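You operate a simulated robot arm through the tools that you are given. There is no shell and no other tool. Be economical: measure what you need, move in short steps, check, and stop when the job is done.

Carry out the task below with a simulated two-armed robot. There is one attempt and no reset: what you move stays moved.

## Task
On the worktop over the crockery cupboard, pour about 60 ml from the soy sauce bottle into the blue tumbler, holding that steady with the other hand, and put the soy sauce bottle back.

The check looks at the end state, three seconds after you hand in, the way a careful person would. Anything else that was tipped, shoved, dropped, spilled or broken makes it a failure.

## Robot
Two 7-joint arms with two-finger parallel grippers on one trunk, on a base that drives. Base frame: it is fixed to the floor where the robot stands at the start and does not move with it; the origin is under the middle of the robot, x ahead of it, y to its left, z up; the surface under the hand at the start is at about z = 910. Lengths are in mm, angles in degrees, forces in N, time in s.
The left shoulder is at the start at [70, 134, 1276], the right one opposite. With the tool pointing down near the work surface each hand reaches from about 100 to 640 mm from the robot's upright axis, wherever it stands, measured 20 degrees to its own side. Payload 1.57 kg a hand.
The TCP of each hand is the grasp point between the finger pads, 30 mm short of the fingertips. In the tool frame z runs along the fingers and y along their closing line. Largest opening 80 mm; finger width 17, thickness 12; the body of the gripper, 40 by 82 mm, starts 80 mm behind the TCP.
Orientation is told as [roll, pitch, yaw] about the base's x, y, z axes, in that order, counted from this pose: with the fingers straight down and closing along the base's y, the tool's x points along the base's -x, its y along +y and its z along -z.

## Interface
- The arms move only by the tool send_rows. It takes "left_moves", "right_moves" or both (then of equal length, played together; a hand with none holds still); each is a list of rows, each an object of numbers (a shift or turn left out is 0, a gripper value left out holds the last): "dx", "dy", "dz": the shift along the tool's x, y, z in mm; "ax", "ay", "az": the turn, a rotation vector about the tool's x, y, z in degrees; "gripper": the finger opening in mm, from 0 to 80. In form: [{"dx": .., "dy": .., "dz": .., "ax": .., "ay": .., "az": .., "gripper": ..}, ...]. A call has 1 to 12 rows; each row shifts and turns the commanded pose from where the row before left it, along the tool's axes as they then stand. A row lasts 0.2 s, in which the tool goes at most 50 mm and 8.6 degrees; a call with a longer step from one row to the next is refused whole, and so is a gripper value outside its range. A pose out of reach is approached as far as the arm can. The call stops where the force on the tool passes 40 N (or 10 N more than at its start, if that is more) or the arm is blocked; 0.2 s more then pass. The fingers move at their own pace (about 153 mm/s each) and stop on an object; they squeeze with about 31 N. The grip force told is the motor's: it shows also when the fingers shut on nothing. Time passes only in rows, and 0.2 s behind the last, so rows that do not move let the fingers close. The reply holds the time, the measured pose of the TCP, the force on the tool along the base axes, the opening and the grip force, in the units named above and with some noise, with the torque about the TCP (base axes, N m) and any sound that the robot's microphone picked up.
- Cameras (640 x 400 px; columns grow to the right, rows downward): "scene" is now at [127.2, 43.9, 1501.7]; the picture's right is [0.50, -0.87, 0.00], its down [-0.51, -0.29, -0.81] and it looks along [0.70, 0.40, -0.59] (base axes); focal length 263 px, centre (320, 200). "left" rides on the left gripper at [72, 7, -122] in its tool frame; the picture's right is [-0.09, 1.00, 0.00], its down [-0.84, -0.08, -0.54] and it looks along [-0.54, -0.05, 0.84] (tool axes); focal length 238 px, centre (320, 200). "right" rides on the right gripper at [72, -7, -122] in its tool frame; the picture's right is [0.09, 1.00, 0.00], its down [-0.84, 0.08, -0.54] and it looks along [-0.54, 0.05, 0.84] (tool axes); focal length 238 px, centre (320, 200). There is no depth. A picture from a camera that has moved, and an enlarged one, comes with that camera's place and axes in the base frame and with its lens.
- snapshot(camera): a new picture of that camera. The clock stands still meanwhile.
- lift_body(by): slides the trunk up (or, below 0, down) by that many mm; the arms and the scene camera ride with it, the base frame stays. It gives what a move gives, with no picture.
- base_move(legs): drives the robot by 1 to 6 legs, each [ahead, left, turn to the left] in mm, mm and degrees, along the robot's own axes; the way and the turn of a leg run together, so that a leg with both is an arc; at most 1500 mm and 180 degrees a leg. The arms and the cameras ride along, it lands a little off, and it stops where it bumps. It gives what a move gives.
- pan_tilt(pan, tilt): turns the head with the scene camera to pan (to the left, within 86 degrees either way) and tilt (down, from -29 to 69), counted from straight ahead of the robot. It gives what a move gives.
- close_up(camera, box): a new picture of the part [left, top, right, bottom] of that camera's present view, enlarged. The clock stands still meanwhile.
- finish_job(): hands the job in; it is judged then, once.

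Work in short steps. Places have to be worked out from the pictures, the camera data and where the tool is seen: move nearer, look again, correct. Check each grasp and each placing, and mend what went wrong. You have 120 turns and 100 pictures in all, those below and enlarged ones among them. Open the grippers and draw the arms clear of the work before you hand the job in, unless the task says otherwise; then end with one line.

The tools are called after "Emit:" as name(argument=value, ...) on one line, values as JSON. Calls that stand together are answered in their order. send_rows: Moves the arms, as the interface text tells. Its arguments: {"type":"object","properties":{"left_moves":{"type":"array","items":{"type":"object","properties":{"dx":{"type":"number"},"dy":{"type":"number"},"dz":{"type":"number"},"ax":{"type":"number"},"ay":{"type":"number"},"az":{"type":"number"},"gripper":{"type":"number"}}}},"right_moves":{"type":"array","items":{"type":"object","properties":{"dx":{"type":"number"},"dy":{"type":"number"},"dz":{"type":"number"},"ax":{"type":"number"},"ay":{"type":"number"},"az":{"type":"number"},"gripper":{"type":"number"}}}}},"required":[]} The other tools are called the same way: lift_body (by) slides the trunk up or down; base_move (legs) drives the base; pan_tilt (pan, tilt) turns the head that bears the scene camera; snapshot (camera) takes a picture; close_up (camera, box) takes an enlarged picture of a part of a camera's view; finish_job () hands the job in.

At the start:

```text
clock: 0.0
left_ee_pos: [340.9, 405.5, 1293.7]
left_ee_rot: [0.1, 0.0, 0.0]
left_contact_force: [0.4, -0.4, -0.6]
left_ft_torque: [0.0, 0.02, 0.03]
left_gripper_width: 80.0
left_grasp_force: 0.0
right_ee_pos: [390.2, 15.4, 1342.2]
right_ee_rot: [0.0, 0.0, -0.1]
right_contact_force: [0.1, -0.8, 0.3]
right_ft_torque: [0.02, 0.0, -0.02]
right_gripper_width: 80.0
right_grasp_force: 0.1
trunk travel left (down, up): [-850.0, 90.0]
robot x, y, heading: [-0.2, 2.5, -0.0]
head pan, tilt: [29.7, 36.3]
```

scene: 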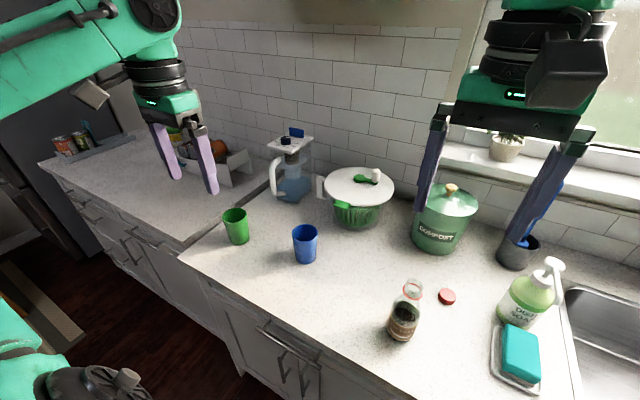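
right: 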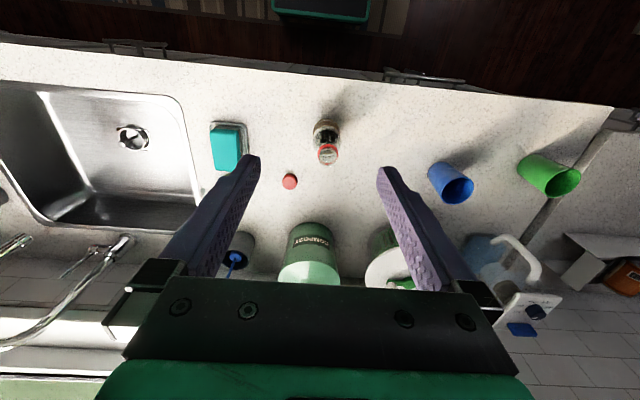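
left: 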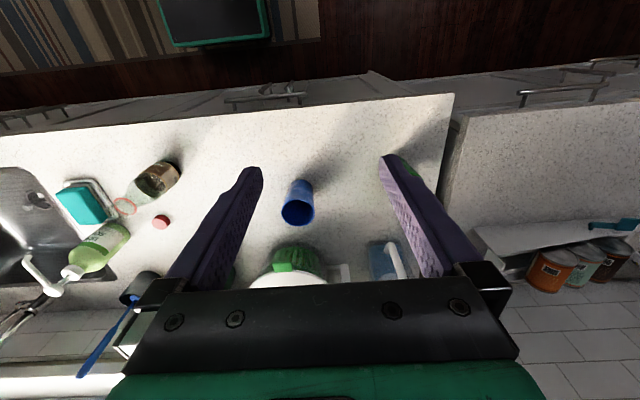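

I start with enlarged views of the bottle and the tumbler, to measure them.

Emit:
close_up(camera="scene", box=[360, 260, 460, 360])

Emit:
close_up(camera="scene", box=[210, 190, 350, 280])

Emit:
close_up(camera="right", box=[260, 90, 500, 240])

```text
4.00 times, centred on (410, 310) of scene
camera zoom: at [127.2, 43.9, 1501.7], right [0.5, -0.87, 0.0], down [-0.51, -0.29, -0.81], along [0.7, 0.4, -0.59], focal length 1051 px, centre (-40, -240)
```

zoom: 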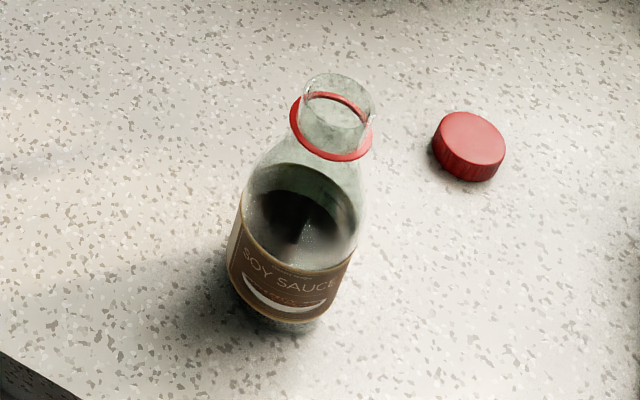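

```text
4.44 times, centred on (280, 235) of scene
camera zoom: at [127.2, 43.9, 1501.7], right [0.5, -0.87, 0.0], down [-0.51, -0.29, -0.81], along [0.7, 0.4, -0.59], focal length 1167 px, centre (498, 44)
```

zoom: 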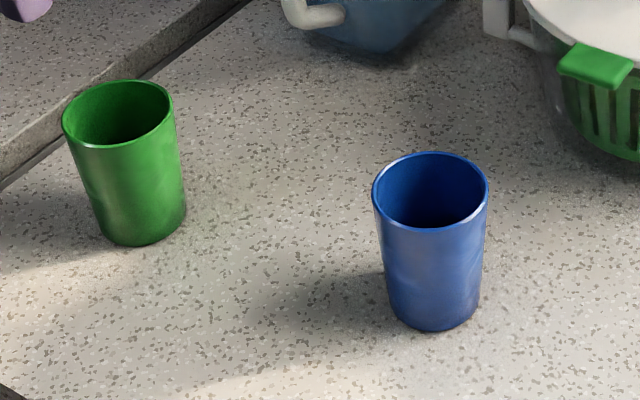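

```text
2.67 times, centred on (380, 165) of right
camera zoom: at [317.2, 8.1, 1465.0], right [-0.09, 1.0, 0.0], down [0.84, 0.08, 0.54], along [0.54, 0.05, -0.84], focal length 636 px, centre (160, 293)
```

zoom: 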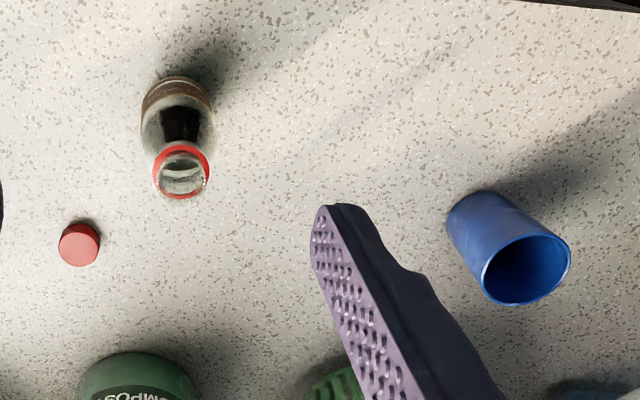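

I place the bottle at about (471, 38), roughly 178 mm tall and 62 wide. The blue tumbler is at about (556, 337), 103 tall with a 70 mm rim. I'll drive left 150 mm so both arms are well placed, with the hands staying high above everything.

Emit:
base_move(legs=[[0, 150, 0]])

Emit:
pan_tilt(pan=0, tilt=50)

Emit:
snapshot(camera="scene")

```text
clock: 1.4
left_ee_pos: [340.0, 552.2, 1293.6]
left_ee_rot: [0.2, 0.0, 0.1]
left_contact_force: [0.3, 0.0, 0.5]
left_ft_torque: [0.03, -0.01, 0.0]
left_gripper_width: 80.2
left_grasp_force: 0.1
right_ee_pos: [389.4, 162.6, 1341.6]
right_ee_rot: [0.2, 0.0, 0.2]
right_contact_force: [0.6, -0.5, -0.5]
right_ft_torque: [0.03, -0.02, -0.03]
right_gripper_width: 80.2
right_grasp_force: 0.1
trunk travel left (down, up): [-850.0, 90.0]
robot x, y, heading: [-0.5, 152.8, 0.4]
head pan, tilt: [29.7, 36.3]
```

```text
clock: 2.3
left_ee_pos: [340.1, 558.0, 1293.6]
left_ee_rot: [0.0, 0.0, 0.2]
left_contact_force: [-0.8, 0.8, -0.2]
left_ft_torque: [0.01, 0.0, -0.03]
left_gripper_width: 79.7
left_grasp_force: 0.0
right_ee_pos: [390.0, 167.5, 1342.5]
right_ee_rot: [0.0, 0.0, 0.1]
right_contact_force: [-0.7, 0.3, 0.3]
right_ft_torque: [-0.04, -0.01, -0.02]
right_gripper_width: 80.0
right_grasp_force: 0.0
trunk travel left (down, up): [-850.0, 90.0]
robot x, y, heading: [-1.2, 152.2, 0.3]
head pan, tilt: [0.0, 50.0]
```

```text
93 pictures are left
camera scene: at [128.1, 151.5, 1482.0], right [0.0, -1.0, 0.0], down [-0.77, 0.0, -0.64], along [0.64, 0.0, -0.77], focal length 263 px, centre (320, 200)
```

scene: 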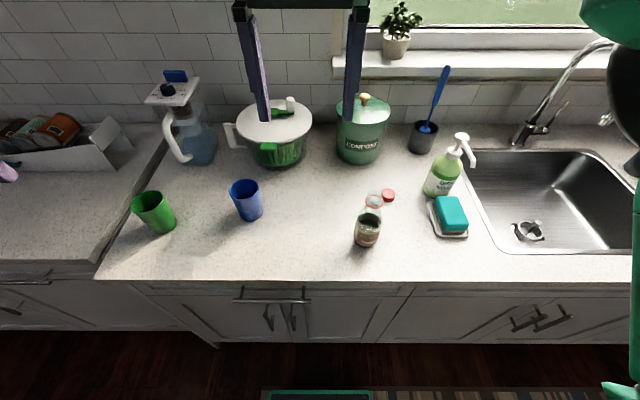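

The picture agrees with my earlier estimates. I enlarge both objects once more to refine them.

Emit:
close_up(camera="scene", box=[328, 180, 408, 255])

Emit:
close_up(camera="scene", box=[205, 165, 285, 230])

```text
5.33 times, centred on (368, 218) of scene
camera zoom: at [128.1, 151.5, 1482.0], right [0.0, -1.0, 0.0], down [-0.77, 0.0, -0.64], along [0.64, 0.0, -0.77], focal length 1401 px, centre (64, 107)
```

zoom: 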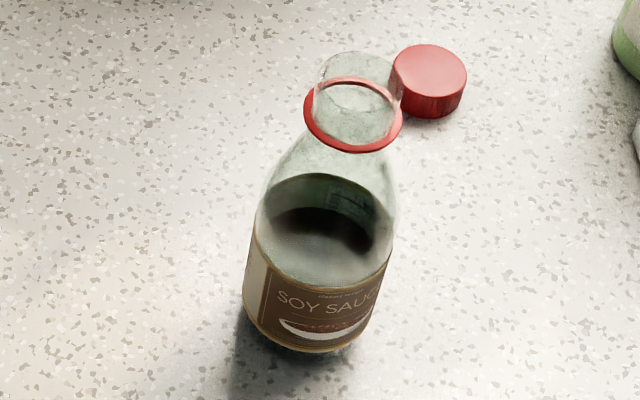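

```text
6.15 times, centred on (245, 198) of scene
camera zoom: at [128.1, 151.5, 1482.0], right [0.0, -1.0, 0.0], down [-0.77, 0.0, -0.64], along [0.64, 0.0, -0.77], focal length 1616 px, centre (782, 215)
```

zoom: 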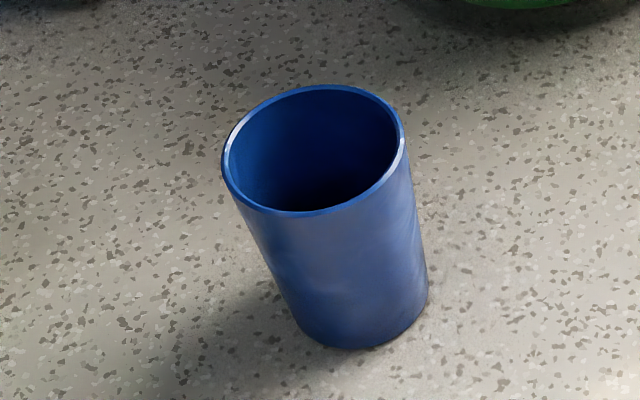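

I now judge the bottle to be at (485, 35) and the tumbler at (555, 339). Next I turn both hands while they are high: the right to yaw +30 and the left to yaw −60, with the fingers pitched forward.

Emit:
send_rows(right_moves=[{"az": -7.5}, {"az": -7.5}, {"az": -7.5}, {"az": -7.5}, {"ay": -7.5}, {"ay": -7.5}, {"ay": -7.5}, {"ay": -7.5}, {"ay": -7.5}, {"ay": -7.5}, {"ay": -7.5}, {"ay": -7.5}], left_moves=[{"az": 8.5}, {"az": 8.5}, {"az": 8.5}, {"az": 8.5}, {"az": 8.5}, {"az": 8.5}, {"az": 8.5}, {"ay": -8.5}, {"ay": -8.5}, {"ay": -8.5}, {"ay": -8.5}, {"ay": -8.5}])

```text
clock: 4.9
left_ee_pos: [340.7, 556.2, 1292.5]
left_ee_rot: [0.1, -42.8, -59.5]
left_contact_force: [-0.8, 0.7, 0.6]
left_ft_torque: [-0.01, 0.02, -0.01]
left_gripper_width: 80.0
left_grasp_force: 0.1
right_ee_pos: [388.5, 169.4, 1341.8]
right_ee_rot: [-0.1, -60.0, 30.1]
right_contact_force: [0.8, -0.1, 0.5]
right_ft_torque: [-0.01, 0.02, 0.0]
right_gripper_width: 80.0
right_grasp_force: 0.0
trunk travel left (down, up): [-850.0, 90.0]
robot x, y, heading: [0.7, 147.8, 0.2]
head pan, tilt: [0.0, 50.0]
```

The turns came out as commanded. I set the left yaw to −45 for more room beside the green cup, pitch it to 51, and move it to a pre-grasp point 130 mm short of the tumbler.

Emit:
send_rows(left_moves=[{"ax": -5.1, "az": -5.5}, {"ax": -5.1, "az": -5.5}, {"ay": -8.4}, {"dx": 8, "dz": 39.4}, {"dx": 8, "dz": 39.4}, {"dx": 8, "dz": 39.4}, {"dx": 8, "dz": 39.4}, {"dx": 8, "dz": 39.4}, {"dx": 8, "dz": 39.4}, {"dx": 8, "dz": 39.4}, {"dx": 8, "dz": 39.4}])

Emit:
snapshot(camera="left")

Emit:
snapshot(camera="scene")

```text
clock: 7.3
left_ee_pos: [487.4, 412.8, 1044.2]
left_ee_rot: [0.1, -50.9, -44.4]
left_contact_force: [-0.2, 0.5, 0.0]
left_ft_torque: [0.02, -0.01, 0.03]
left_gripper_width: 79.6
left_grasp_force: 0.1
right_ee_pos: [390.4, 166.0, 1340.5]
right_ee_rot: [0.1, -59.9, 30.0]
right_contact_force: [0.2, -0.1, 0.8]
right_ft_torque: [-0.01, 0.05, 0.02]
right_gripper_width: 79.8
right_grasp_force: 0.0
trunk travel left (down, up): [-850.0, 90.0]
robot x, y, heading: [0.6, 148.3, 0.2]
head pan, tilt: [0.0, 50.0]
```

```text
90 pictures are left
camera left: at [391.1, 515.4, 1063.8], right [0.74, 0.67, 0.07], down [0.02, -0.13, 0.99], along [0.68, -0.73, -0.11], focal length 238 px, centre (320, 200)
```

left: 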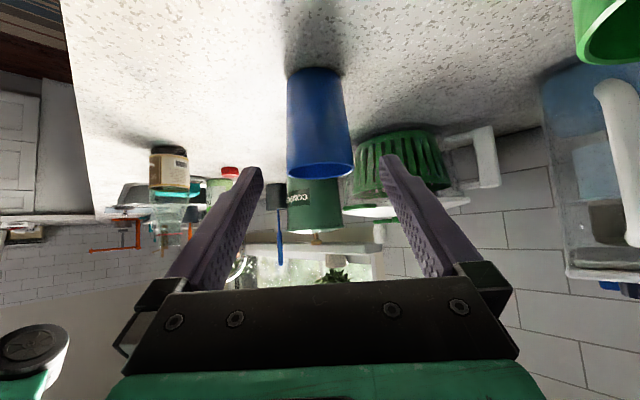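

```text
89 pictures are left
camera scene: at [130.0, 150.3, 1481.8], right [0.0, -1.0, 0.0], down [-0.77, 0.0, -0.64], along [0.64, 0.0, -0.77], focal length 263 px, centre (320, 200)
```

scene: 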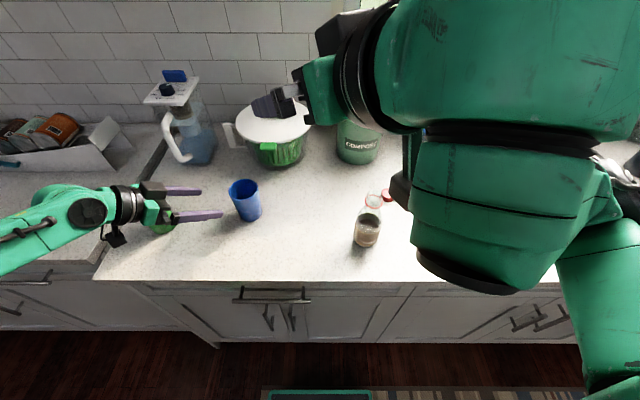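

The left camera puts the tumbler at about (556, 341), which matches the finger line to within 3 mm. I move the open fingers in 126 mm.

Emit:
send_rows(left_moves=[{"dz": 18, "dy": -2}, {"dz": 18}, {"dz": 18}, {"dz": 18}, {"dz": 18}, {"dz": 18}, {"dz": 18}])

Emit:
snapshot(camera="left")

Emit:
close_up(camera="scene", box=[165, 150, 325, 250])

```text
clock: 8.9
left_ee_pos: [554.3, 342.5, 964.8]
left_ee_rot: [0.2, -50.9, -44.5]
left_contact_force: [-0.3, 0.6, -0.3]
left_ft_torque: [0.01, -0.01, 0.0]
left_gripper_width: 80.0
left_grasp_force: 0.1
right_ee_pos: [390.9, 166.3, 1342.1]
right_ee_rot: [0.1, -60.0, 30.1]
right_contact_force: [0.1, -1.2, -0.8]
right_ft_torque: [-0.01, 0.02, -0.02]
right_gripper_width: 80.0
right_grasp_force: 0.1
trunk travel left (down, up): [-850.0, 90.0]
robot x, y, heading: [1.1, 144.8, 0.2]
head pan, tilt: [0.0, 50.0]
```

```text
88 pictures are left
camera left: at [458.2, 444.4, 985.0], right [0.74, 0.67, 0.07], down [0.02, -0.13, 0.99], along [0.67, -0.73, -0.11], focal length 238 px, centre (320, 200)
```

left: 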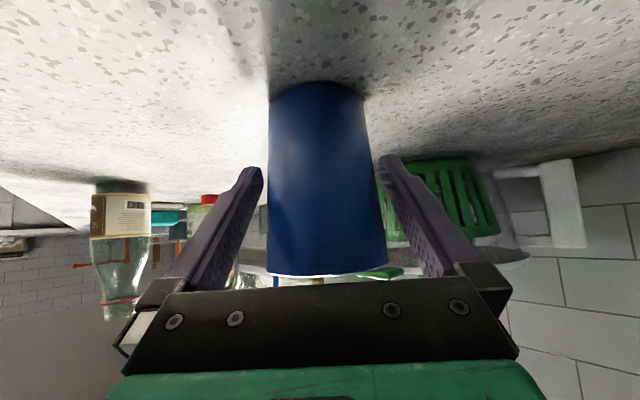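

```text
4.00 times, centred on (245, 200) of scene
camera zoom: at [129.0, 149.9, 1481.9], right [0.0, -1.0, 0.0], down [-0.77, 0.0, -0.64], along [0.64, 0.0, -0.77], focal length 1051 px, centre (620, 200)
```

zoom: 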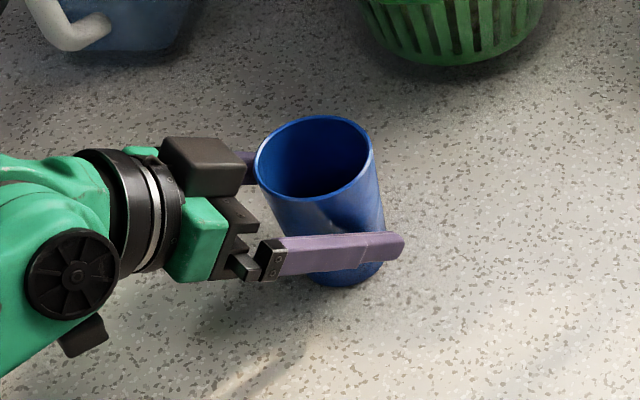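

The cup sits centred between the fingers, so I close in steps.

Emit:
send_rows(left_moves=[{"gripper": 72}, {"gripper": 69}, {"gripper": 67}, {"gripper": 65}, {"gripper": 63}, {"gripper": 58}, {"gripper": 58}])

Emit:
close_up(camera="scene", box=[165, 150, 325, 250])

```text
clock: 10.5
left_ee_pos: [554.7, 342.3, 964.0]
left_ee_rot: [0.2, -50.9, -44.4]
left_contact_force: [-0.2, 1.0, 0.1]
left_ft_torque: [0.0, 0.03, -0.02]
left_gripper_width: 64.0
left_grasp_force: 31.8
right_ee_pos: [389.2, 166.3, 1341.8]
right_ee_rot: [-0.1, -60.0, 30.0]
right_contact_force: [0.4, 0.1, -0.3]
right_ft_torque: [0.0, 0.0, 0.02]
right_gripper_width: 80.0
right_grasp_force: 0.0
trunk travel left (down, up): [-850.0, 90.0]
robot x, y, heading: [-2.4, 149.7, 0.1]
head pan, tilt: [0.0, 50.0]
```

```text
4.00 times, centred on (245, 200) of scene
camera zoom: at [128.2, 150.3, 1481.9], right [0.0, -1.0, 0.0], down [-0.77, 0.0, -0.64], along [0.64, 0.0, -0.77], focal length 1051 px, centre (620, 200)
```

zoom: 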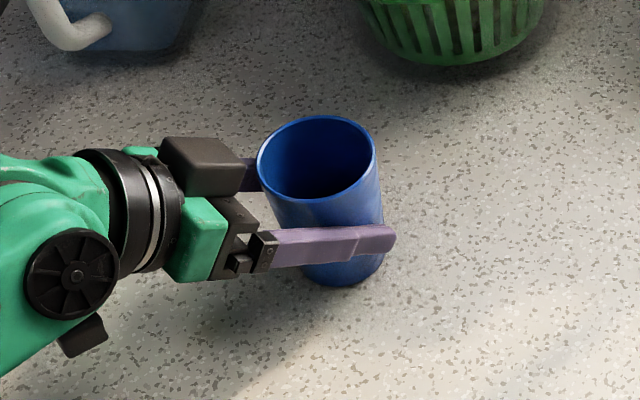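

The tumbler is held (64 mm, 32 N) without shifting. Now I bring the right hand down to its pre-grasp point in front of the bottle.

Emit:
send_rows(right_moves=[{"dx": 35, "dy": -17.8, "dz": 7.9}, {"dx": 35, "dy": -17.8, "dz": 7.9}, {"dx": 35, "dy": -17.8, "dz": 7.9}, {"dx": 35, "dy": -17.8, "dz": 7.9}, {"dx": 35, "dy": -17.8, "dz": 7.9}, {"dx": 35, "dy": -17.8, "dz": 7.9}, {"dx": 35, "dy": -17.8, "dz": 7.9}, {"dx": 35, "dy": -17.8, "dz": 7.9}, {"dx": 35, "dy": -17.8, "dz": 7.9}])

Emit:
snapshot(camera="right")

Emit:
snapshot(camera="scene")

```text
clock: 11.5
left_ee_pos: [554.4, 341.7, 965.2]
left_ee_rot: [0.1, -50.8, -44.5]
left_contact_force: [-0.6, 0.6, 1.0]
left_ft_torque: [0.01, 0.01, -0.05]
left_gripper_width: 63.9
left_grasp_force: 30.6
right_ee_pos: [443.2, 76.4, 1269.1]
right_ee_rot: [-29.7, -61.5, 51.5]
right_contact_force: [-0.5, 0.2, -1.0]
right_ft_torque: [0.02, 0.02, 0.0]
right_gripper_width: 79.9
right_grasp_force: 0.0
right hand out of reach, approached as far as the arm can: row 1, 2, 4
trunk travel left (down, up): [-850.0, 90.0]
robot x, y, heading: [1.9, 151.2, 0.2]
head pan, tilt: [0.0, 50.0]
stopped in row 4 (right hand): the arm was blocked; the commanded pose is now the measured one
```

```text
85 pictures are left
camera right: at [319.6, 7.7, 1259.0], right [-0.43, 0.84, -0.32], down [-0.25, 0.22, 0.94], along [0.87, 0.49, 0.11], focal length 238 px, centre (320, 200)
```

right: 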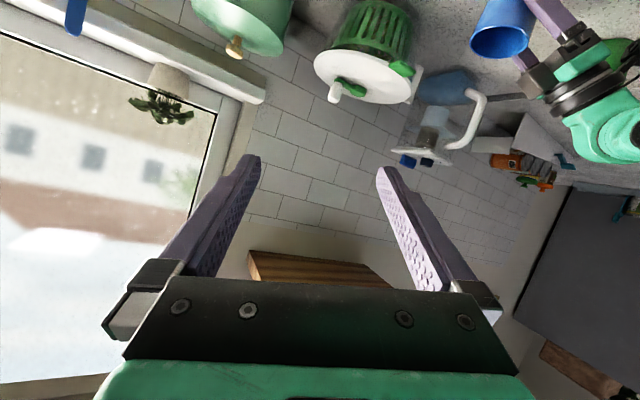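

```text
84 pictures are left
camera scene: at [129.3, 148.2, 1481.9], right [0.0, -1.0, 0.0], down [-0.77, 0.0, -0.64], along [0.64, 0.0, -0.77], focal length 263 px, centre (320, 200)
```

scene: 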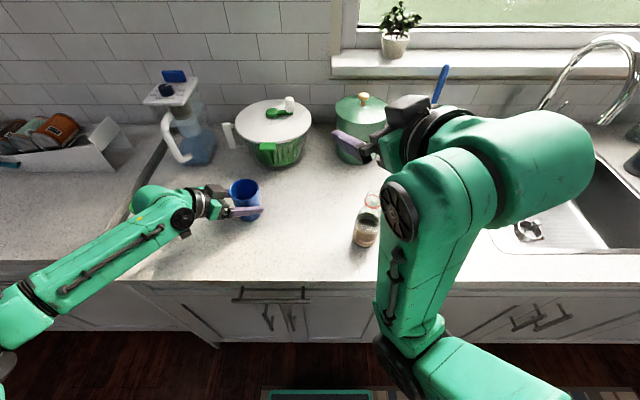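

The right arm ran into a limit because it was cramped near the chest with its fingers pointing inward. I turn it back to fingers-down in place, then go round through an outer position that mirrors the one that worked for the left arm.

Emit:
send_rows(right_moves=[{"ax": -2.12, "ay": 7.91}, {"ax": -2.12, "ay": 7.91}, {"ax": -2.12, "ay": 7.91}, {"ax": -2.12, "ay": 7.91}, {"ax": -2.12, "ay": 7.91}, {"ax": -2.12, "ay": 7.91}, {"ax": -2.12, "ay": 7.91}, {"ax": -2.12, "ay": 7.91}])

Emit:
snapshot(camera="scene")

```text
clock: 12.0
left_ee_pos: [554.2, 342.1, 965.1]
left_ee_rot: [0.2, -51.0, -44.5]
left_contact_force: [0.5, -0.4, 1.1]
left_ft_torque: [-0.05, -0.03, 0.01]
left_gripper_width: 63.8
left_grasp_force: 30.9
right_ee_pos: [466.2, 50.7, 1231.7]
right_ee_rot: [-28.7, -46.4, 45.4]
right_contact_force: [0.9, 0.2, 0.0]
right_ft_torque: [0.0, 0.02, -0.02]
right_gripper_width: 80.1
right_grasp_force: 0.0
right hand out of reach, approached as far as the arm can: row 1, 2
trunk travel left (down, up): [-850.0, 90.0]
robot x, y, heading: [-6.9, 151.5, 0.2]
head pan, tilt: [0.0, 50.0]
stopped in row 2 (right hand): the arm was blocked; the commanded pose is now the measured one
```

```text
83 pictures are left
camera scene: at [129.2, 150.1, 1481.9], right [0.0, -1.0, 0.0], down [-0.77, 0.0, -0.64], along [0.64, 0.0, -0.77], focal length 263 px, centre (320, 200)
```

scene: 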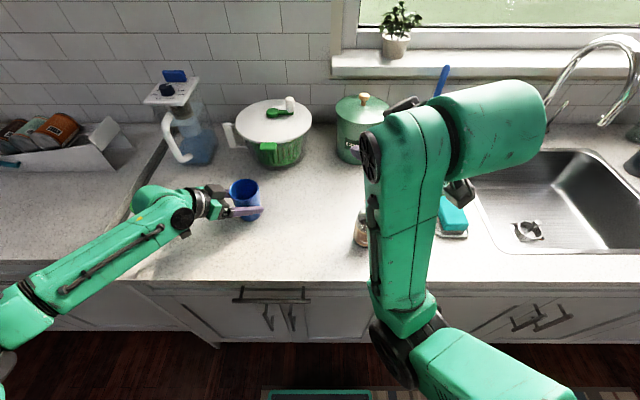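

The arm is still blocked near a joint limit, although nothing is touching the hand. I back the hand up along the way it came, up and slightly toward the robot, without turning it.

Emit:
send_rows(right_moves=[{"dx": -14, "dy": 1.5, "dz": -29}, {"dx": -14, "dy": 1.5, "dz": -29}, {"dx": -14, "dy": 1.5, "dz": -29}, {"dx": -14, "dy": 1.5, "dz": -29}])

Emit:
snapshot(camera="scene")

```text
clock: 12.5
left_ee_pos: [554.6, 342.9, 965.8]
left_ee_rot: [0.0, -50.8, -44.4]
left_contact_force: [-0.3, 0.1, 1.2]
left_ft_torque: [-0.07, 0.05, -0.02]
left_gripper_width: 64.0
left_grasp_force: 30.9
right_ee_pos: [467.0, 23.0, 1232.6]
right_ee_rot: [-36.5, -40.8, 46.4]
right_contact_force: [0.4, 0.5, 0.5]
right_ft_torque: [-0.01, 0.04, 0.02]
right_gripper_width: 80.0
right_grasp_force: 0.0
right hand out of reach, approached as far as the arm can: row 1, 2
trunk travel left (down, up): [-850.0, 90.0]
robot x, y, heading: [0.4, 151.5, 0.3]
head pan, tilt: [0.0, 50.0]
stopped in row 2 (right hand): the arm was blocked; the commanded pose is now the measured one
```

```text
82 pictures are left
camera scene: at [128.0, 150.6, 1482.0], right [0.0, -1.0, 0.0], down [-0.77, 0.0, -0.64], along [0.64, 0.0, -0.77], focal length 263 px, centre (320, 200)
```

scene: 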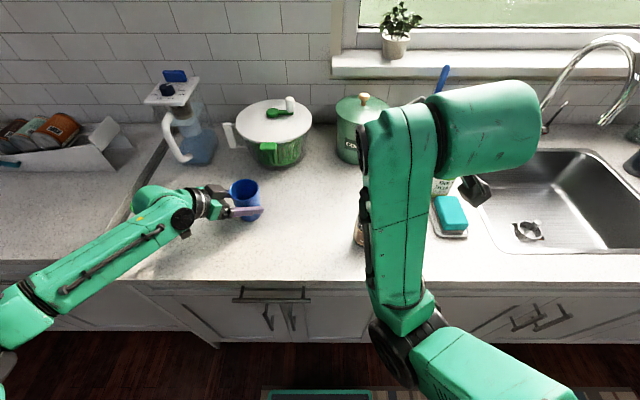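

The hand is wedged against a limit but it is free in space. I test small moves to find which direction the arm accepts, starting with a turn about the finger axis.

Emit:
send_rows(right_moves=[{"az": 6}, {"az": 6}, {"az": 6}])

Emit:
snapshot(camera="right")

```text
clock: 13.3
left_ee_pos: [552.9, 343.5, 965.2]
left_ee_rot: [0.1, -51.0, -44.5]
left_contact_force: [0.3, -0.5, 1.6]
left_ft_torque: [-0.08, -0.01, 0.01]
left_gripper_width: 63.7
left_grasp_force: 31.5
right_ee_pos: [469.6, 1.9, 1229.9]
right_ee_rot: [-26.6, -48.2, 26.1]
right_contact_force: [-1.0, 0.2, -0.4]
right_ft_torque: [-0.02, 0.02, 0.0]
right_gripper_width: 80.1
right_grasp_force: 0.2
trunk travel left (down, up): [-850.0, 90.0]
robot x, y, heading: [3.4, 151.7, 0.3]
head pan, tilt: [0.0, 50.0]
```

```text
81 pictures are left
camera right: at [330.5, -13.6, 1253.0], right [-0.15, 0.92, -0.37], down [0.06, 0.38, 0.92], along [0.99, 0.11, -0.11], focal length 238 px, centre (320, 200)
```

right: 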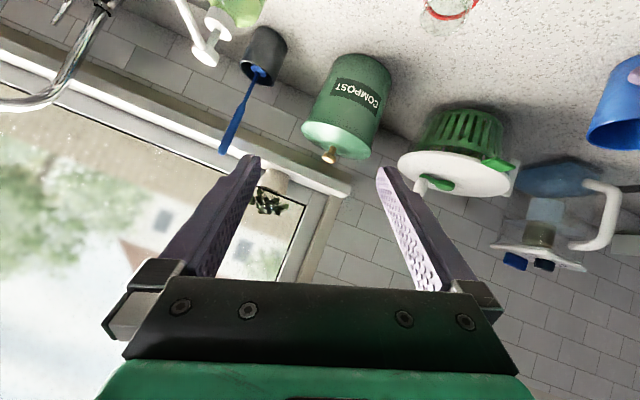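

The turn is accepted and unblocks the arm. I continue it and begin pitching the fingers back down.

Emit:
send_rows(right_moves=[{"az": 7}, {"az": 7}, {"az": 7}, {"ay": 6}, {"ay": 6}, {"ay": 6}, {"ay": 6}])

```text
clock: 13.9
left_ee_pos: [553.9, 342.4, 965.0]
left_ee_rot: [0.1, -50.9, -44.4]
left_contact_force: [-0.2, -0.8, 1.1]
left_ft_torque: [-0.03, 0.02, -0.02]
left_gripper_width: 63.9
left_grasp_force: 30.8
right_ee_pos: [471.9, -12.2, 1231.6]
right_ee_rot: [-19.4, -52.0, 12.1]
right_contact_force: [0.4, 0.1, 0.3]
right_ft_torque: [0.01, 0.01, -0.01]
right_gripper_width: 79.9
right_grasp_force: 0.1
trunk travel left (down, up): [-850.0, 90.0]
robot x, y, heading: [-3.0, 149.1, -0.1]
head pan, tilt: [0.0, 50.0]
stopped in row 2 (right hand): the arm was blocked; the commanded pose is now the measured one
```

I send a few rows with no motion to see where the arm settles.

Emit:
send_rows(right_moves=[{}, {}, {}, {}])

Emit:
snapshot(camera="scene")

```text
clock: 14.9
left_ee_pos: [553.6, 342.5, 964.9]
left_ee_rot: [0.1, -50.8, -44.5]
left_contact_force: [-0.7, 0.0, 0.1]
left_ft_torque: [-0.02, -0.02, 0.02]
left_gripper_width: 63.9
left_grasp_force: 31.1
right_ee_pos: [471.3, -14.0, 1232.5]
right_ee_rot: [-19.3, -51.9, 12.0]
right_contact_force: [-0.1, 0.2, 0.2]
right_ft_torque: [0.02, -0.05, 0.01]
right_gripper_width: 79.9
right_grasp_force: 0.0
trunk travel left (down, up): [-850.0, 90.0]
robot x, y, heading: [0.7, 145.2, 0.2]
head pan, tilt: [0.0, 50.0]
```

```text
80 pictures are left
camera scene: at [128.0, 150.2, 1482.0], right [0.0, -1.0, 0.0], down [-0.77, 0.0, -0.64], along [0.64, 0.0, -0.77], focal length 263 px, centre (320, 200)
```

scene: 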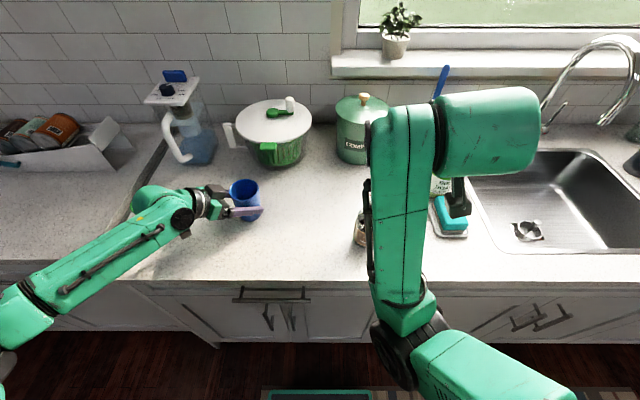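

The arm is settled now. I try pitching the fingers down alone, in small steps.

Emit:
send_rows(right_moves=[{"ay": 4}, {"ay": 4}, {"ay": 4}, {"ay": 4}])

```text
clock: 16.1
left_ee_pos: [554.7, 342.5, 966.3]
left_ee_rot: [0.1, -50.8, -44.5]
left_contact_force: [0.9, -0.3, -1.2]
left_ft_torque: [0.0, 0.0, 0.0]
left_gripper_width: 63.9
left_grasp_force: 30.5
right_ee_pos: [498.6, -49.4, 1200.7]
right_ee_rot: [-20.0, -36.4, 5.5]
right_contact_force: [-0.5, 0.1, 0.4]
right_ft_torque: [0.0, 0.02, 0.01]
right_gripper_width: 79.9
right_grasp_force: 0.0
right hand out of reach, approached as far as the arm can: row 2, 3, 4
trunk travel left (down, up): [-850.0, 90.0]
robot x, y, heading: [0.3, 151.0, -0.1]
head pan, tilt: [0.0, 50.0]
stopped in row 4 (right hand): the arm was blocked; the commanded pose is now the measured one
```

The arm eases as the hand moves outward and forward, so I combine pitching down with a small shift that way. It is still high, at z ≈ 1200.

Emit:
send_rows(right_moves=[{"ax": -2.5, "ay": 5.4, "dx": -7.4, "dy": -6.5, "dz": 6}, {"ax": -2.5, "ay": 5.4, "dx": -7.4, "dy": -6.5, "dz": 6}, {"ax": -2.5, "ay": 5.4, "dx": -7.4, "dy": -6.5, "dz": 6}, {"ax": -2.5, "ay": 5.4, "dx": -7.4, "dy": -6.5, "dz": 6}])

Emit:
snapshot(camera="scene")

Emit:
snapshot(camera="left")

```text
clock: 17.1
left_ee_pos: [554.1, 342.8, 964.7]
left_ee_rot: [0.1, -51.0, -44.5]
left_contact_force: [-0.3, 0.0, 0.4]
left_ft_torque: [-0.02, 0.01, 0.03]
left_gripper_width: 63.8
left_grasp_force: 31.6
right_ee_pos: [555.8, -85.7, 1184.5]
right_ee_rot: [-7.0, -15.2, 0.0]
right_contact_force: [-0.2, -0.4, -0.1]
right_ft_torque: [0.04, -0.01, 0.02]
right_gripper_width: 80.0
right_grasp_force: 0.1
right hand out of reach, approached as far as the arm can: row 1, 2, 3
trunk travel left (down, up): [-850.0, 90.0]
robot x, y, heading: [0.8, 146.5, 0.3]
head pan, tilt: [0.0, 50.0]
```

```text
79 pictures are left
camera scene: at [129.0, 149.4, 1481.8], right [0.0, -1.0, 0.0], down [-0.77, 0.0, -0.64], along [0.64, 0.0, -0.77], focal length 263 px, centre (320, 200)
```

scene: 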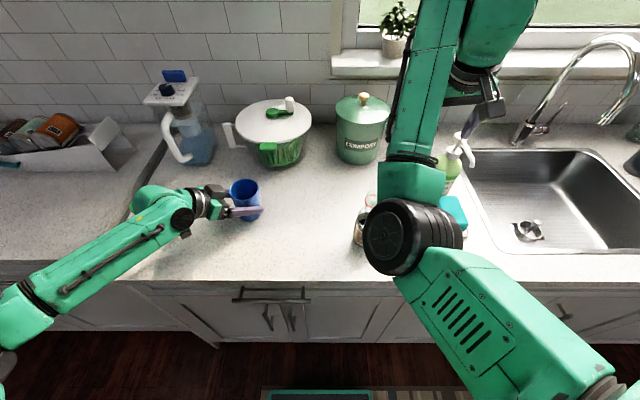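

```text
78 pictures are left
camera left: at [458.2, 444.1, 985.1], right [0.74, 0.67, 0.07], down [0.02, -0.13, 0.99], along [0.67, -0.73, -0.11], focal length 238 px, centre (320, 200)
```

left: 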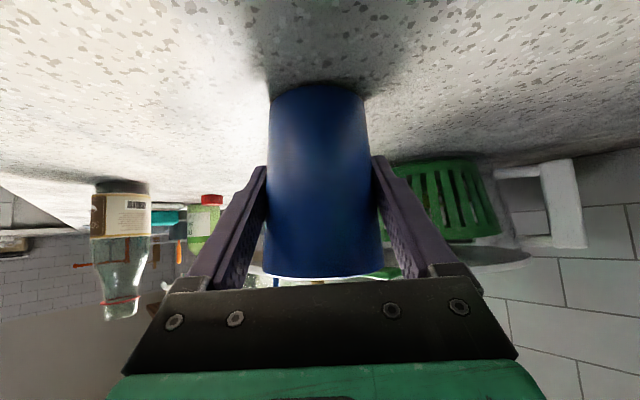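

Now I can see the arm: its elbow is low and inward. The hand is close to the soap pump, whose top I judge to be at about (573, −147, 1153). I raise the hand straight away while levelling it to fingers-down.

Emit:
send_rows(right_moves=[{"dz": -30}, {"dz": -30, "ax": -2.3, "ay": 5.1}, {"dz": -30, "ax": -2.3, "ay": 5.1}, {"dz": -30, "ax": -2.3, "ay": 5.1}])

Emit:
snapshot(camera="scene")

```text
clock: 18.1
left_ee_pos: [552.9, 341.4, 966.6]
left_ee_rot: [0.3, -50.8, -44.6]
left_contact_force: [-0.2, -0.8, -0.3]
left_ft_torque: [0.03, 0.05, 0.06]
left_gripper_width: 63.8
left_grasp_force: 30.9
right_ee_pos: [550.5, -88.3, 1302.7]
right_ee_rot: [-0.2, -0.3, -1.2]
right_contact_force: [-0.1, -0.7, 0.0]
right_ft_torque: [0.0, 0.01, -0.01]
right_gripper_width: 80.0
right_grasp_force: 0.1
right hand out of reach, approached as far as the arm can: row 1, 2
trunk travel left (down, up): [-850.0, 90.0]
robot x, y, heading: [-4.5, 149.0, 0.2]
head pan, tilt: [0.0, 50.0]
```

```text
77 pictures are left
camera scene: at [126.6, 147.1, 1481.9], right [0.0, -1.0, 0.0], down [-0.77, 0.0, -0.64], along [0.64, 0.0, -0.77], focal length 263 px, centre (320, 200)
```

scene: 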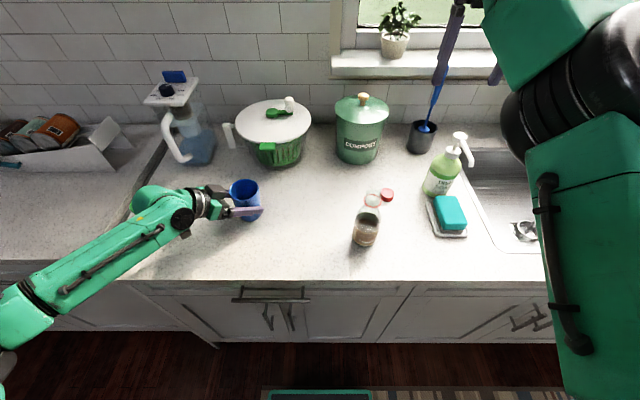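

The arm has flipped back to elbow-out, with the fingers down at (550, −88, 1303). I move it out and back to the mirror of the left arm's working start, then yaw it to +40 there.

Emit:
send_rows(right_moves=[{"dx": 30, "dy": -24}, {"dx": 30, "dy": -24}, {"dx": 30, "dy": -24}, {"dx": 30, "dy": -24}, {"dx": 30, "dy": -24}, {"dx": 30, "dy": -24}, {"dx": 30, "dy": -24}, {"az": -8}, {"az": -8}, {"az": -8}, {"az": -8}, {"az": -8}])

```text
clock: 20.7
left_ee_pos: [554.6, 343.1, 965.6]
left_ee_rot: [0.1, -50.9, -44.6]
left_contact_force: [-0.8, 0.2, -0.9]
left_ft_torque: [0.03, 0.04, -0.01]
left_gripper_width: 63.8
left_grasp_force: 30.8
right_ee_pos: [339.7, -250.0, 1299.9]
right_ee_rot: [-0.1, -0.1, 39.1]
right_contact_force: [-0.2, 1.0, -0.9]
right_ft_torque: [-0.04, 0.02, -0.01]
right_gripper_width: 79.8
right_grasp_force: 0.1
right hand out of reach, approached as far as the arm can: row 3
trunk travel left (down, up): [-850.0, 90.0]
robot x, y, heading: [-2.0, 147.4, 0.3]
head pan, tilt: [0.0, 50.0]
```

It tracked well. Now I pitch the fingers forward by 51 degrees.

Emit:
send_rows(right_moves=[{"ay": -8.5}, {"ay": -8.5}, {"ay": -8.5}, {"ay": -8.5}, {"ay": -8.5}, {"ay": -8.5}])

```text
clock: 22.1
left_ee_pos: [552.7, 341.3, 965.4]
left_ee_rot: [0.2, -50.9, -44.4]
left_contact_force: [-1.1, -1.6, 0.1]
left_ft_torque: [0.01, 0.0, -0.03]
left_gripper_width: 64.0
left_grasp_force: 31.2
right_ee_pos: [339.7, -251.4, 1300.6]
right_ee_rot: [-0.2, -51.3, 39.1]
right_contact_force: [0.4, -0.1, 0.2]
right_ft_torque: [0.05, -0.01, 0.02]
right_gripper_width: 80.0
right_grasp_force: 0.0
trunk travel left (down, up): [-850.0, 90.0]
robot x, y, heading: [4.2, 149.1, 0.2]
head pan, tilt: [0.0, 50.0]
```

That worked. Next is the descent to the pre-grasp point, in two halves.

Emit:
send_rows(right_moves=[{"dx": 8.4, "dy": 14.4, "dz": 34.1}, {"dx": 8.4, "dy": 14.4, "dz": 34.1}, {"dx": 8.4, "dy": 14.4, "dz": 34.1}, {"dx": 8.4, "dy": 14.4, "dz": 34.1}, {"dx": 8.4, "dy": 14.4, "dz": 34.1}])

Emit:
snapshot(camera="scene")

```text
clock: 23.3
left_ee_pos: [553.2, 343.0, 965.5]
left_ee_rot: [0.1, -50.9, -44.5]
left_contact_force: [0.3, 1.2, -0.2]
left_ft_torque: [0.0, -0.01, 0.01]
left_gripper_width: 63.7
left_grasp_force: 30.6
right_ee_pos: [376.7, -128.3, 1161.1]
right_ee_rot: [-0.3, -51.0, 39.1]
right_contact_force: [0.7, 0.1, 0.0]
right_ft_torque: [0.02, 0.03, -0.01]
right_gripper_width: 80.0
right_grasp_force: 0.0
trunk travel left (down, up): [-850.0, 90.0]
robot x, y, heading: [1.8, 147.2, 0.3]
head pan, tilt: [0.0, 50.0]
```

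```text
76 pictures are left
camera scene: at [127.0, 151.1, 1482.0], right [0.0, -1.0, 0.0], down [-0.77, 0.0, -0.64], along [0.64, 0.0, -0.77], focal length 263 px, centre (320, 200)
```

scene: 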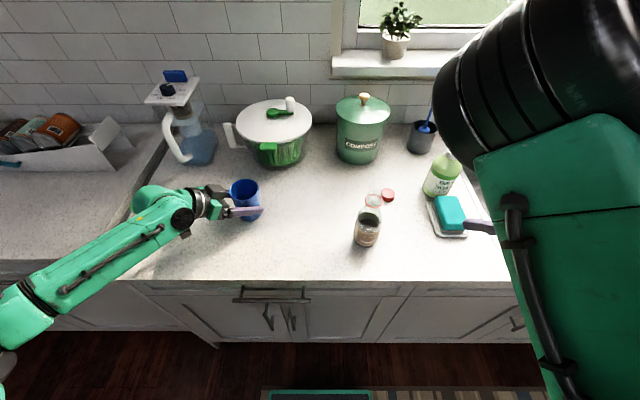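

The path looks clear. I make the second half of the descent.

Emit:
send_rows(right_moves=[{"dx": 8.4, "dy": 14.4, "dz": 34.1}, {"dx": 8.4, "dy": 14.4, "dz": 34.1}, {"dx": 8.4, "dy": 14.4, "dz": 34.1}, {"dx": 8.4, "dy": 14.4, "dz": 34.1}])

Emit:
snapshot(camera="right")

Emit:
snapshot(camera="scene")

```text
clock: 24.3
left_ee_pos: [555.2, 342.9, 964.6]
left_ee_rot: [0.0, -50.8, -44.4]
left_contact_force: [0.4, -0.6, 0.2]
left_ft_torque: [-0.04, -0.01, -0.02]
left_gripper_width: 63.8
left_grasp_force: 31.3
right_ee_pos: [409.1, -29.3, 1044.6]
right_ee_rot: [-0.3, -51.1, 39.0]
right_contact_force: [-0.5, -0.1, -0.5]
right_ft_torque: [0.0, 0.01, 0.01]
right_gripper_width: 80.1
right_grasp_force: 0.1
trunk travel left (down, up): [-850.0, 90.0]
robot x, y, heading: [-2.3, 147.5, 0.2]
head pan, tilt: [0.0, 50.0]
```

```text
75 pictures are left
camera right: at [303.9, -123.5, 1067.0], right [-0.67, 0.74, -0.07], down [0.03, 0.13, 0.99], along [0.74, 0.66, -0.11], focal length 238 px, centre (320, 200)
```

right: 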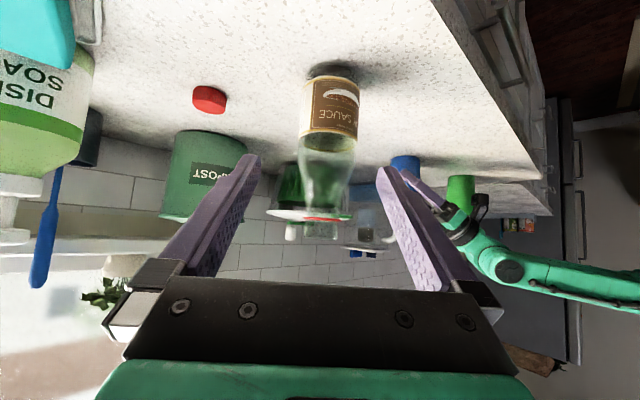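

```text
74 pictures are left
camera scene: at [129.2, 151.0, 1481.9], right [0.0, -1.0, 0.0], down [-0.77, 0.0, -0.64], along [0.64, 0.0, -0.77], focal length 263 px, centre (320, 200)
```

scene: 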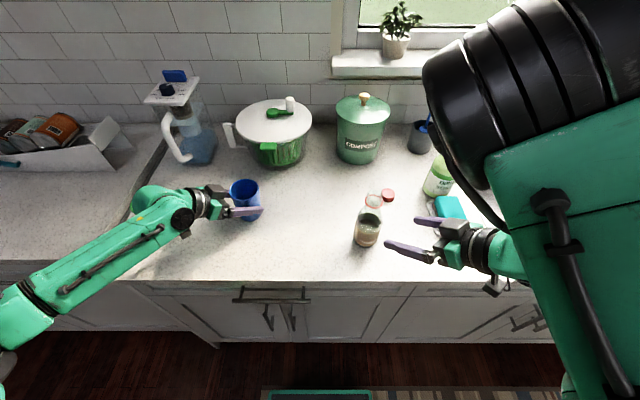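

The bottle lies about 8 mm to the tool's +y side of the finger line. I shift by that, advance 60 mm, and look again.

Emit:
send_rows(right_moves=[{"dy": 8}, {"dz": 20}, {"dz": 20}, {"dz": 20}])

Emit:
snapshot(camera="right")

```text
clock: 25.3
left_ee_pos: [553.0, 342.1, 966.3]
left_ee_rot: [0.1, -51.0, -44.4]
left_contact_force: [0.8, 0.6, 1.3]
left_ft_torque: [-0.01, -0.01, 0.0]
left_gripper_width: 64.2
left_grasp_force: 30.9
right_ee_pos: [441.3, -15.9, 1006.8]
right_ee_rot: [-0.2, -51.0, 39.2]
right_contact_force: [-0.3, -0.2, -0.1]
right_ft_torque: [0.04, 0.03, 0.0]
right_gripper_width: 80.3
right_grasp_force: 0.0
right hand out of reach, approached as far as the arm can: row 2, 3, 4
trunk travel left (down, up): [-850.0, 90.0]
robot x, y, heading: [4.1, 151.6, 0.0]
head pan, tilt: [0.0, 50.0]
```

```text
73 pictures are left
camera right: at [335.3, -111.1, 1029.0], right [-0.67, 0.74, -0.07], down [0.03, 0.13, 0.99], along [0.74, 0.66, -0.11], focal length 238 px, centre (320, 200)
```

right: 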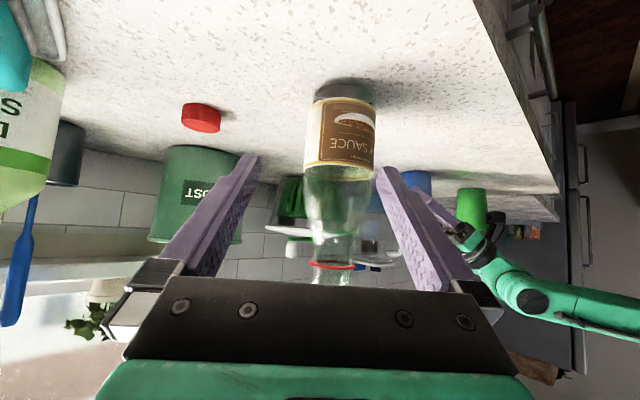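

The arm can't follow further at yaw 39; the hand is about 20 mm off sideways. Straight-on fingers will be easier for this grasp, and I can yaw after lifting. I back off first.

Emit:
send_rows(right_moves=[{"dz": -20}, {"dz": -20}, {"dz": -20}, {"dz": -20}, {"dz": -20}])

```text
clock: 26.5
left_ee_pos: [554.1, 342.6, 965.1]
left_ee_rot: [0.2, -50.9, -44.5]
left_contact_force: [0.7, -0.2, -0.4]
left_ft_torque: [-0.06, 0.01, 0.0]
left_gripper_width: 63.7
left_grasp_force: 31.1
right_ee_pos: [378.2, -66.3, 1071.1]
right_ee_rot: [-0.1, -51.0, 39.0]
right_contact_force: [-1.0, 0.4, 0.2]
right_ft_torque: [0.04, -0.02, 0.0]
right_gripper_width: 80.0
right_grasp_force: 0.0
trunk travel left (down, up): [-850.0, 90.0]
robot x, y, heading: [-0.1, 144.8, 0.3]
head pan, tilt: [0.0, 50.0]
```

I yaw the right hand to about +9 degrees, then slide it in front of the bottle, still about 125 mm back.

Emit:
send_rows(right_moves=[{"ax": 5.83, "az": 4.72}, {"ax": 5.83, "az": 4.72}, {"ax": 5.83, "az": 4.72}, {"ax": 5.83, "az": 4.72}, {"dx": 1.6, "dy": 21.7, "dz": 8.3}, {"dx": 1.6, "dy": 21.7, "dz": 8.3}, {"dx": 1.6, "dy": 21.7, "dz": 8.3}, {"dx": 1.6, "dy": 21.7, "dz": 8.3}])

Emit:
snapshot(camera="right")

```text
clock: 28.3
left_ee_pos: [552.6, 342.1, 965.1]
left_ee_rot: [0.0, -50.9, -44.5]
left_contact_force: [0.4, 0.6, -0.6]
left_ft_torque: [0.03, 0.02, -0.03]
left_gripper_width: 63.8
left_grasp_force: 31.0
right_ee_pos: [389.9, -80.3, 1048.9]
right_ee_rot: [1.8, -51.3, 6.7]
right_contact_force: [0.4, -0.1, 0.5]
right_ft_torque: [0.02, 0.01, -0.03]
right_gripper_width: 80.1
right_grasp_force: 0.0
right hand out of reach, approached as far as the arm can: row 3, 4, 5, 6, 7, 8
trunk travel left (down, up): [-850.0, 90.0]
robot x, y, heading: [-1.1, 149.7, 0.4]
head pan, tilt: [0.0, 50.0]
```

```text
72 pictures are left
camera right: at [252.3, -107.8, 1070.0], right [-0.2, 0.98, -0.05], down [0.09, 0.07, 0.99], along [0.98, 0.19, -0.1], focal length 238 px, centre (320, 200)
```

right: 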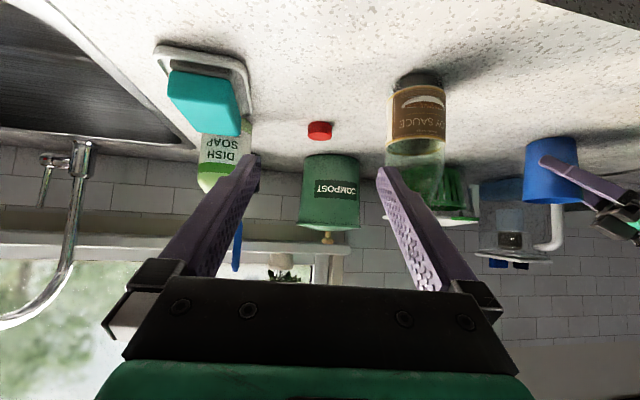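

The limit is the elbow folding: the robot stands too close. I let go of the tumbler and withdraw the left hand along its approach, so I can drive back a little.

Emit:
send_rows(left_moves=[{"gripper": 72}, {"gripper": 80}, {"gripper": 80}, {"dz": -15}, {"dz": -25}, {"dz": -30}, {"dz": -35}, {"dz": -35}])

Emit:
snapshot(camera="scene")

```text
clock: 30.1
left_ee_pos: [474.7, 418.8, 1053.0]
left_ee_rot: [0.3, -50.9, -44.7]
left_contact_force: [0.0, -0.5, 0.5]
left_ft_torque: [0.01, -0.02, 0.05]
left_gripper_width: 79.8
left_grasp_force: 0.0
right_ee_pos: [388.7, -79.9, 1048.6]
right_ee_rot: [1.6, -51.1, 6.8]
right_contact_force: [0.4, 0.0, -0.9]
right_ft_torque: [-0.04, 0.02, -0.01]
right_gripper_width: 80.0
right_grasp_force: 0.0
trunk travel left (down, up): [-850.0, 90.0]
robot x, y, heading: [0.3, 148.2, 0.2]
head pan, tilt: [0.0, 50.0]
```

```text
71 pictures are left
camera scene: at [126.7, 150.0, 1482.0], right [0.0, -1.0, 0.0], down [-0.77, 0.0, -0.64], along [0.64, 0.0, -0.77], focal length 263 px, centre (320, 200)
```

scene: 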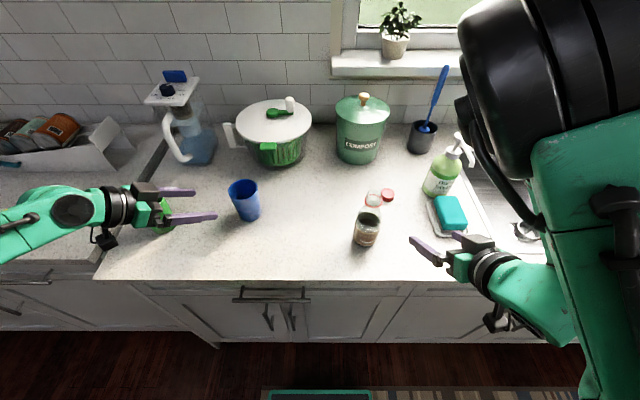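

The cup stayed in place. I drive back 140 mm, then left 50 mm.

Emit:
base_move(legs=[[-140, 0, 0], [0, 50, 0]])

Emit:
snapshot(camera="scene")

```text
clock: 31.9
left_ee_pos: [331.8, 463.0, 1052.3]
left_ee_rot: [0.5, -50.7, -44.7]
left_contact_force: [0.6, -0.3, 0.2]
left_ft_torque: [0.01, -0.01, 0.03]
left_gripper_width: 80.2
left_grasp_force: 0.0
right_ee_pos: [246.9, -36.8, 1046.5]
right_ee_rot: [2.2, -51.1, 6.3]
right_contact_force: [0.7, -0.7, -0.1]
right_ft_torque: [0.03, -0.02, 0.02]
right_gripper_width: 79.9
right_grasp_force: 0.0
trunk travel left (down, up): [-850.0, 90.0]
robot x, y, heading: [-149.0, 195.2, 0.2]
head pan, tilt: [0.0, 50.0]
```

```text
70 pictures are left
camera scene: at [-14.9, 190.4, 1481.8], right [0.0, -1.0, -0.01], down [-0.77, 0.0, -0.64], along [0.64, 0.01, -0.77], focal length 263 px, centre (320, 200)
```

scene: 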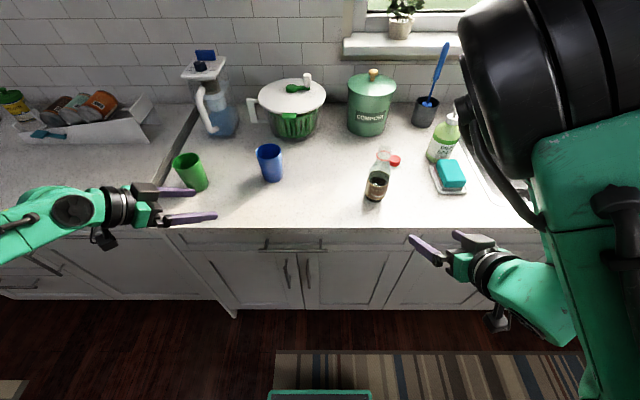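

Now I straighten the right hand to a yaw of about 17 and bring it to the pre-grasp point.

Emit:
send_rows(right_moves=[{"ax": -3.55, "az": -4.3}, {"ax": -3.55, "az": -4.3}, {"dx": -23.2, "dy": 0.5, "dz": 28}, {"dx": -23.2, "dy": 0.5, "dz": 28}, {"dx": -23.2, "dy": 0.5, "dz": 28}, {"dx": -23.2, "dy": 0.5, "dz": 28}])

Emit:
snapshot(camera="right")

Emit:
close_up(camera="scene", box=[330, 130, 430, 210])

```text
clock: 33.3
left_ee_pos: [331.5, 469.9, 1051.8]
left_ee_rot: [0.1, -50.9, -44.3]
left_contact_force: [0.2, 0.6, 0.1]
left_ft_torque: [-0.01, -0.03, -0.03]
left_gripper_width: 80.0
left_grasp_force: 0.0
right_ee_pos: [385.2, -10.4, 1046.6]
right_ee_rot: [-2.1, -51.1, 20.7]
right_contact_force: [-0.6, -0.1, 0.3]
right_ft_torque: [0.0, 0.01, 0.01]
right_gripper_width: 79.9
right_grasp_force: 0.0
right hand out of reach, approached as far as the arm can: row 4, 5, 6
trunk travel left (down, up): [-850.0, 90.0]
robot x, y, heading: [-147.4, 199.6, -0.0]
head pan, tilt: [0.0, 50.0]
```

```text
69 pictures are left
camera right: at [254.5, -63.5, 1068.0], right [-0.38, 0.92, -0.09], down [0.07, 0.13, 0.99], along [0.92, 0.37, -0.11], focal length 238 px, centre (320, 200)
```

right: 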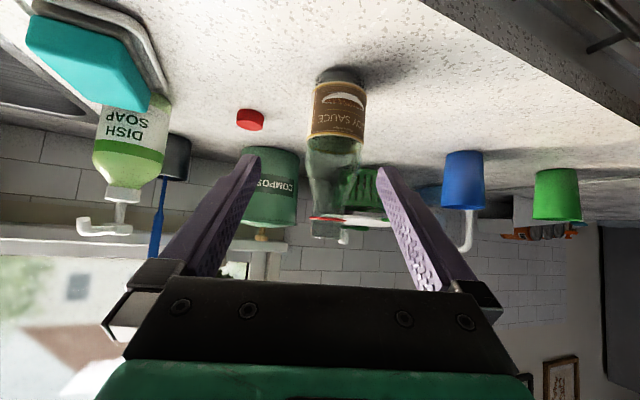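

```text
5.00 times, centred on (380, 170) of scene
camera zoom: at [-15.1, 200.8, 1481.8], right [0.0, -1.0, 0.0], down [-0.77, 0.0, -0.64], along [0.64, 0.0, -0.77], focal length 1313 px, centre (20, 350)
```

zoom: 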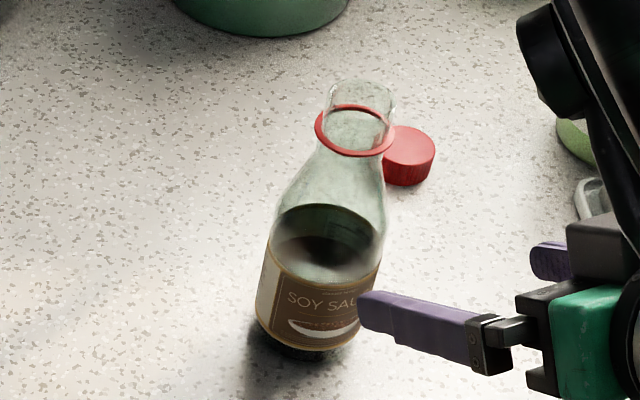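

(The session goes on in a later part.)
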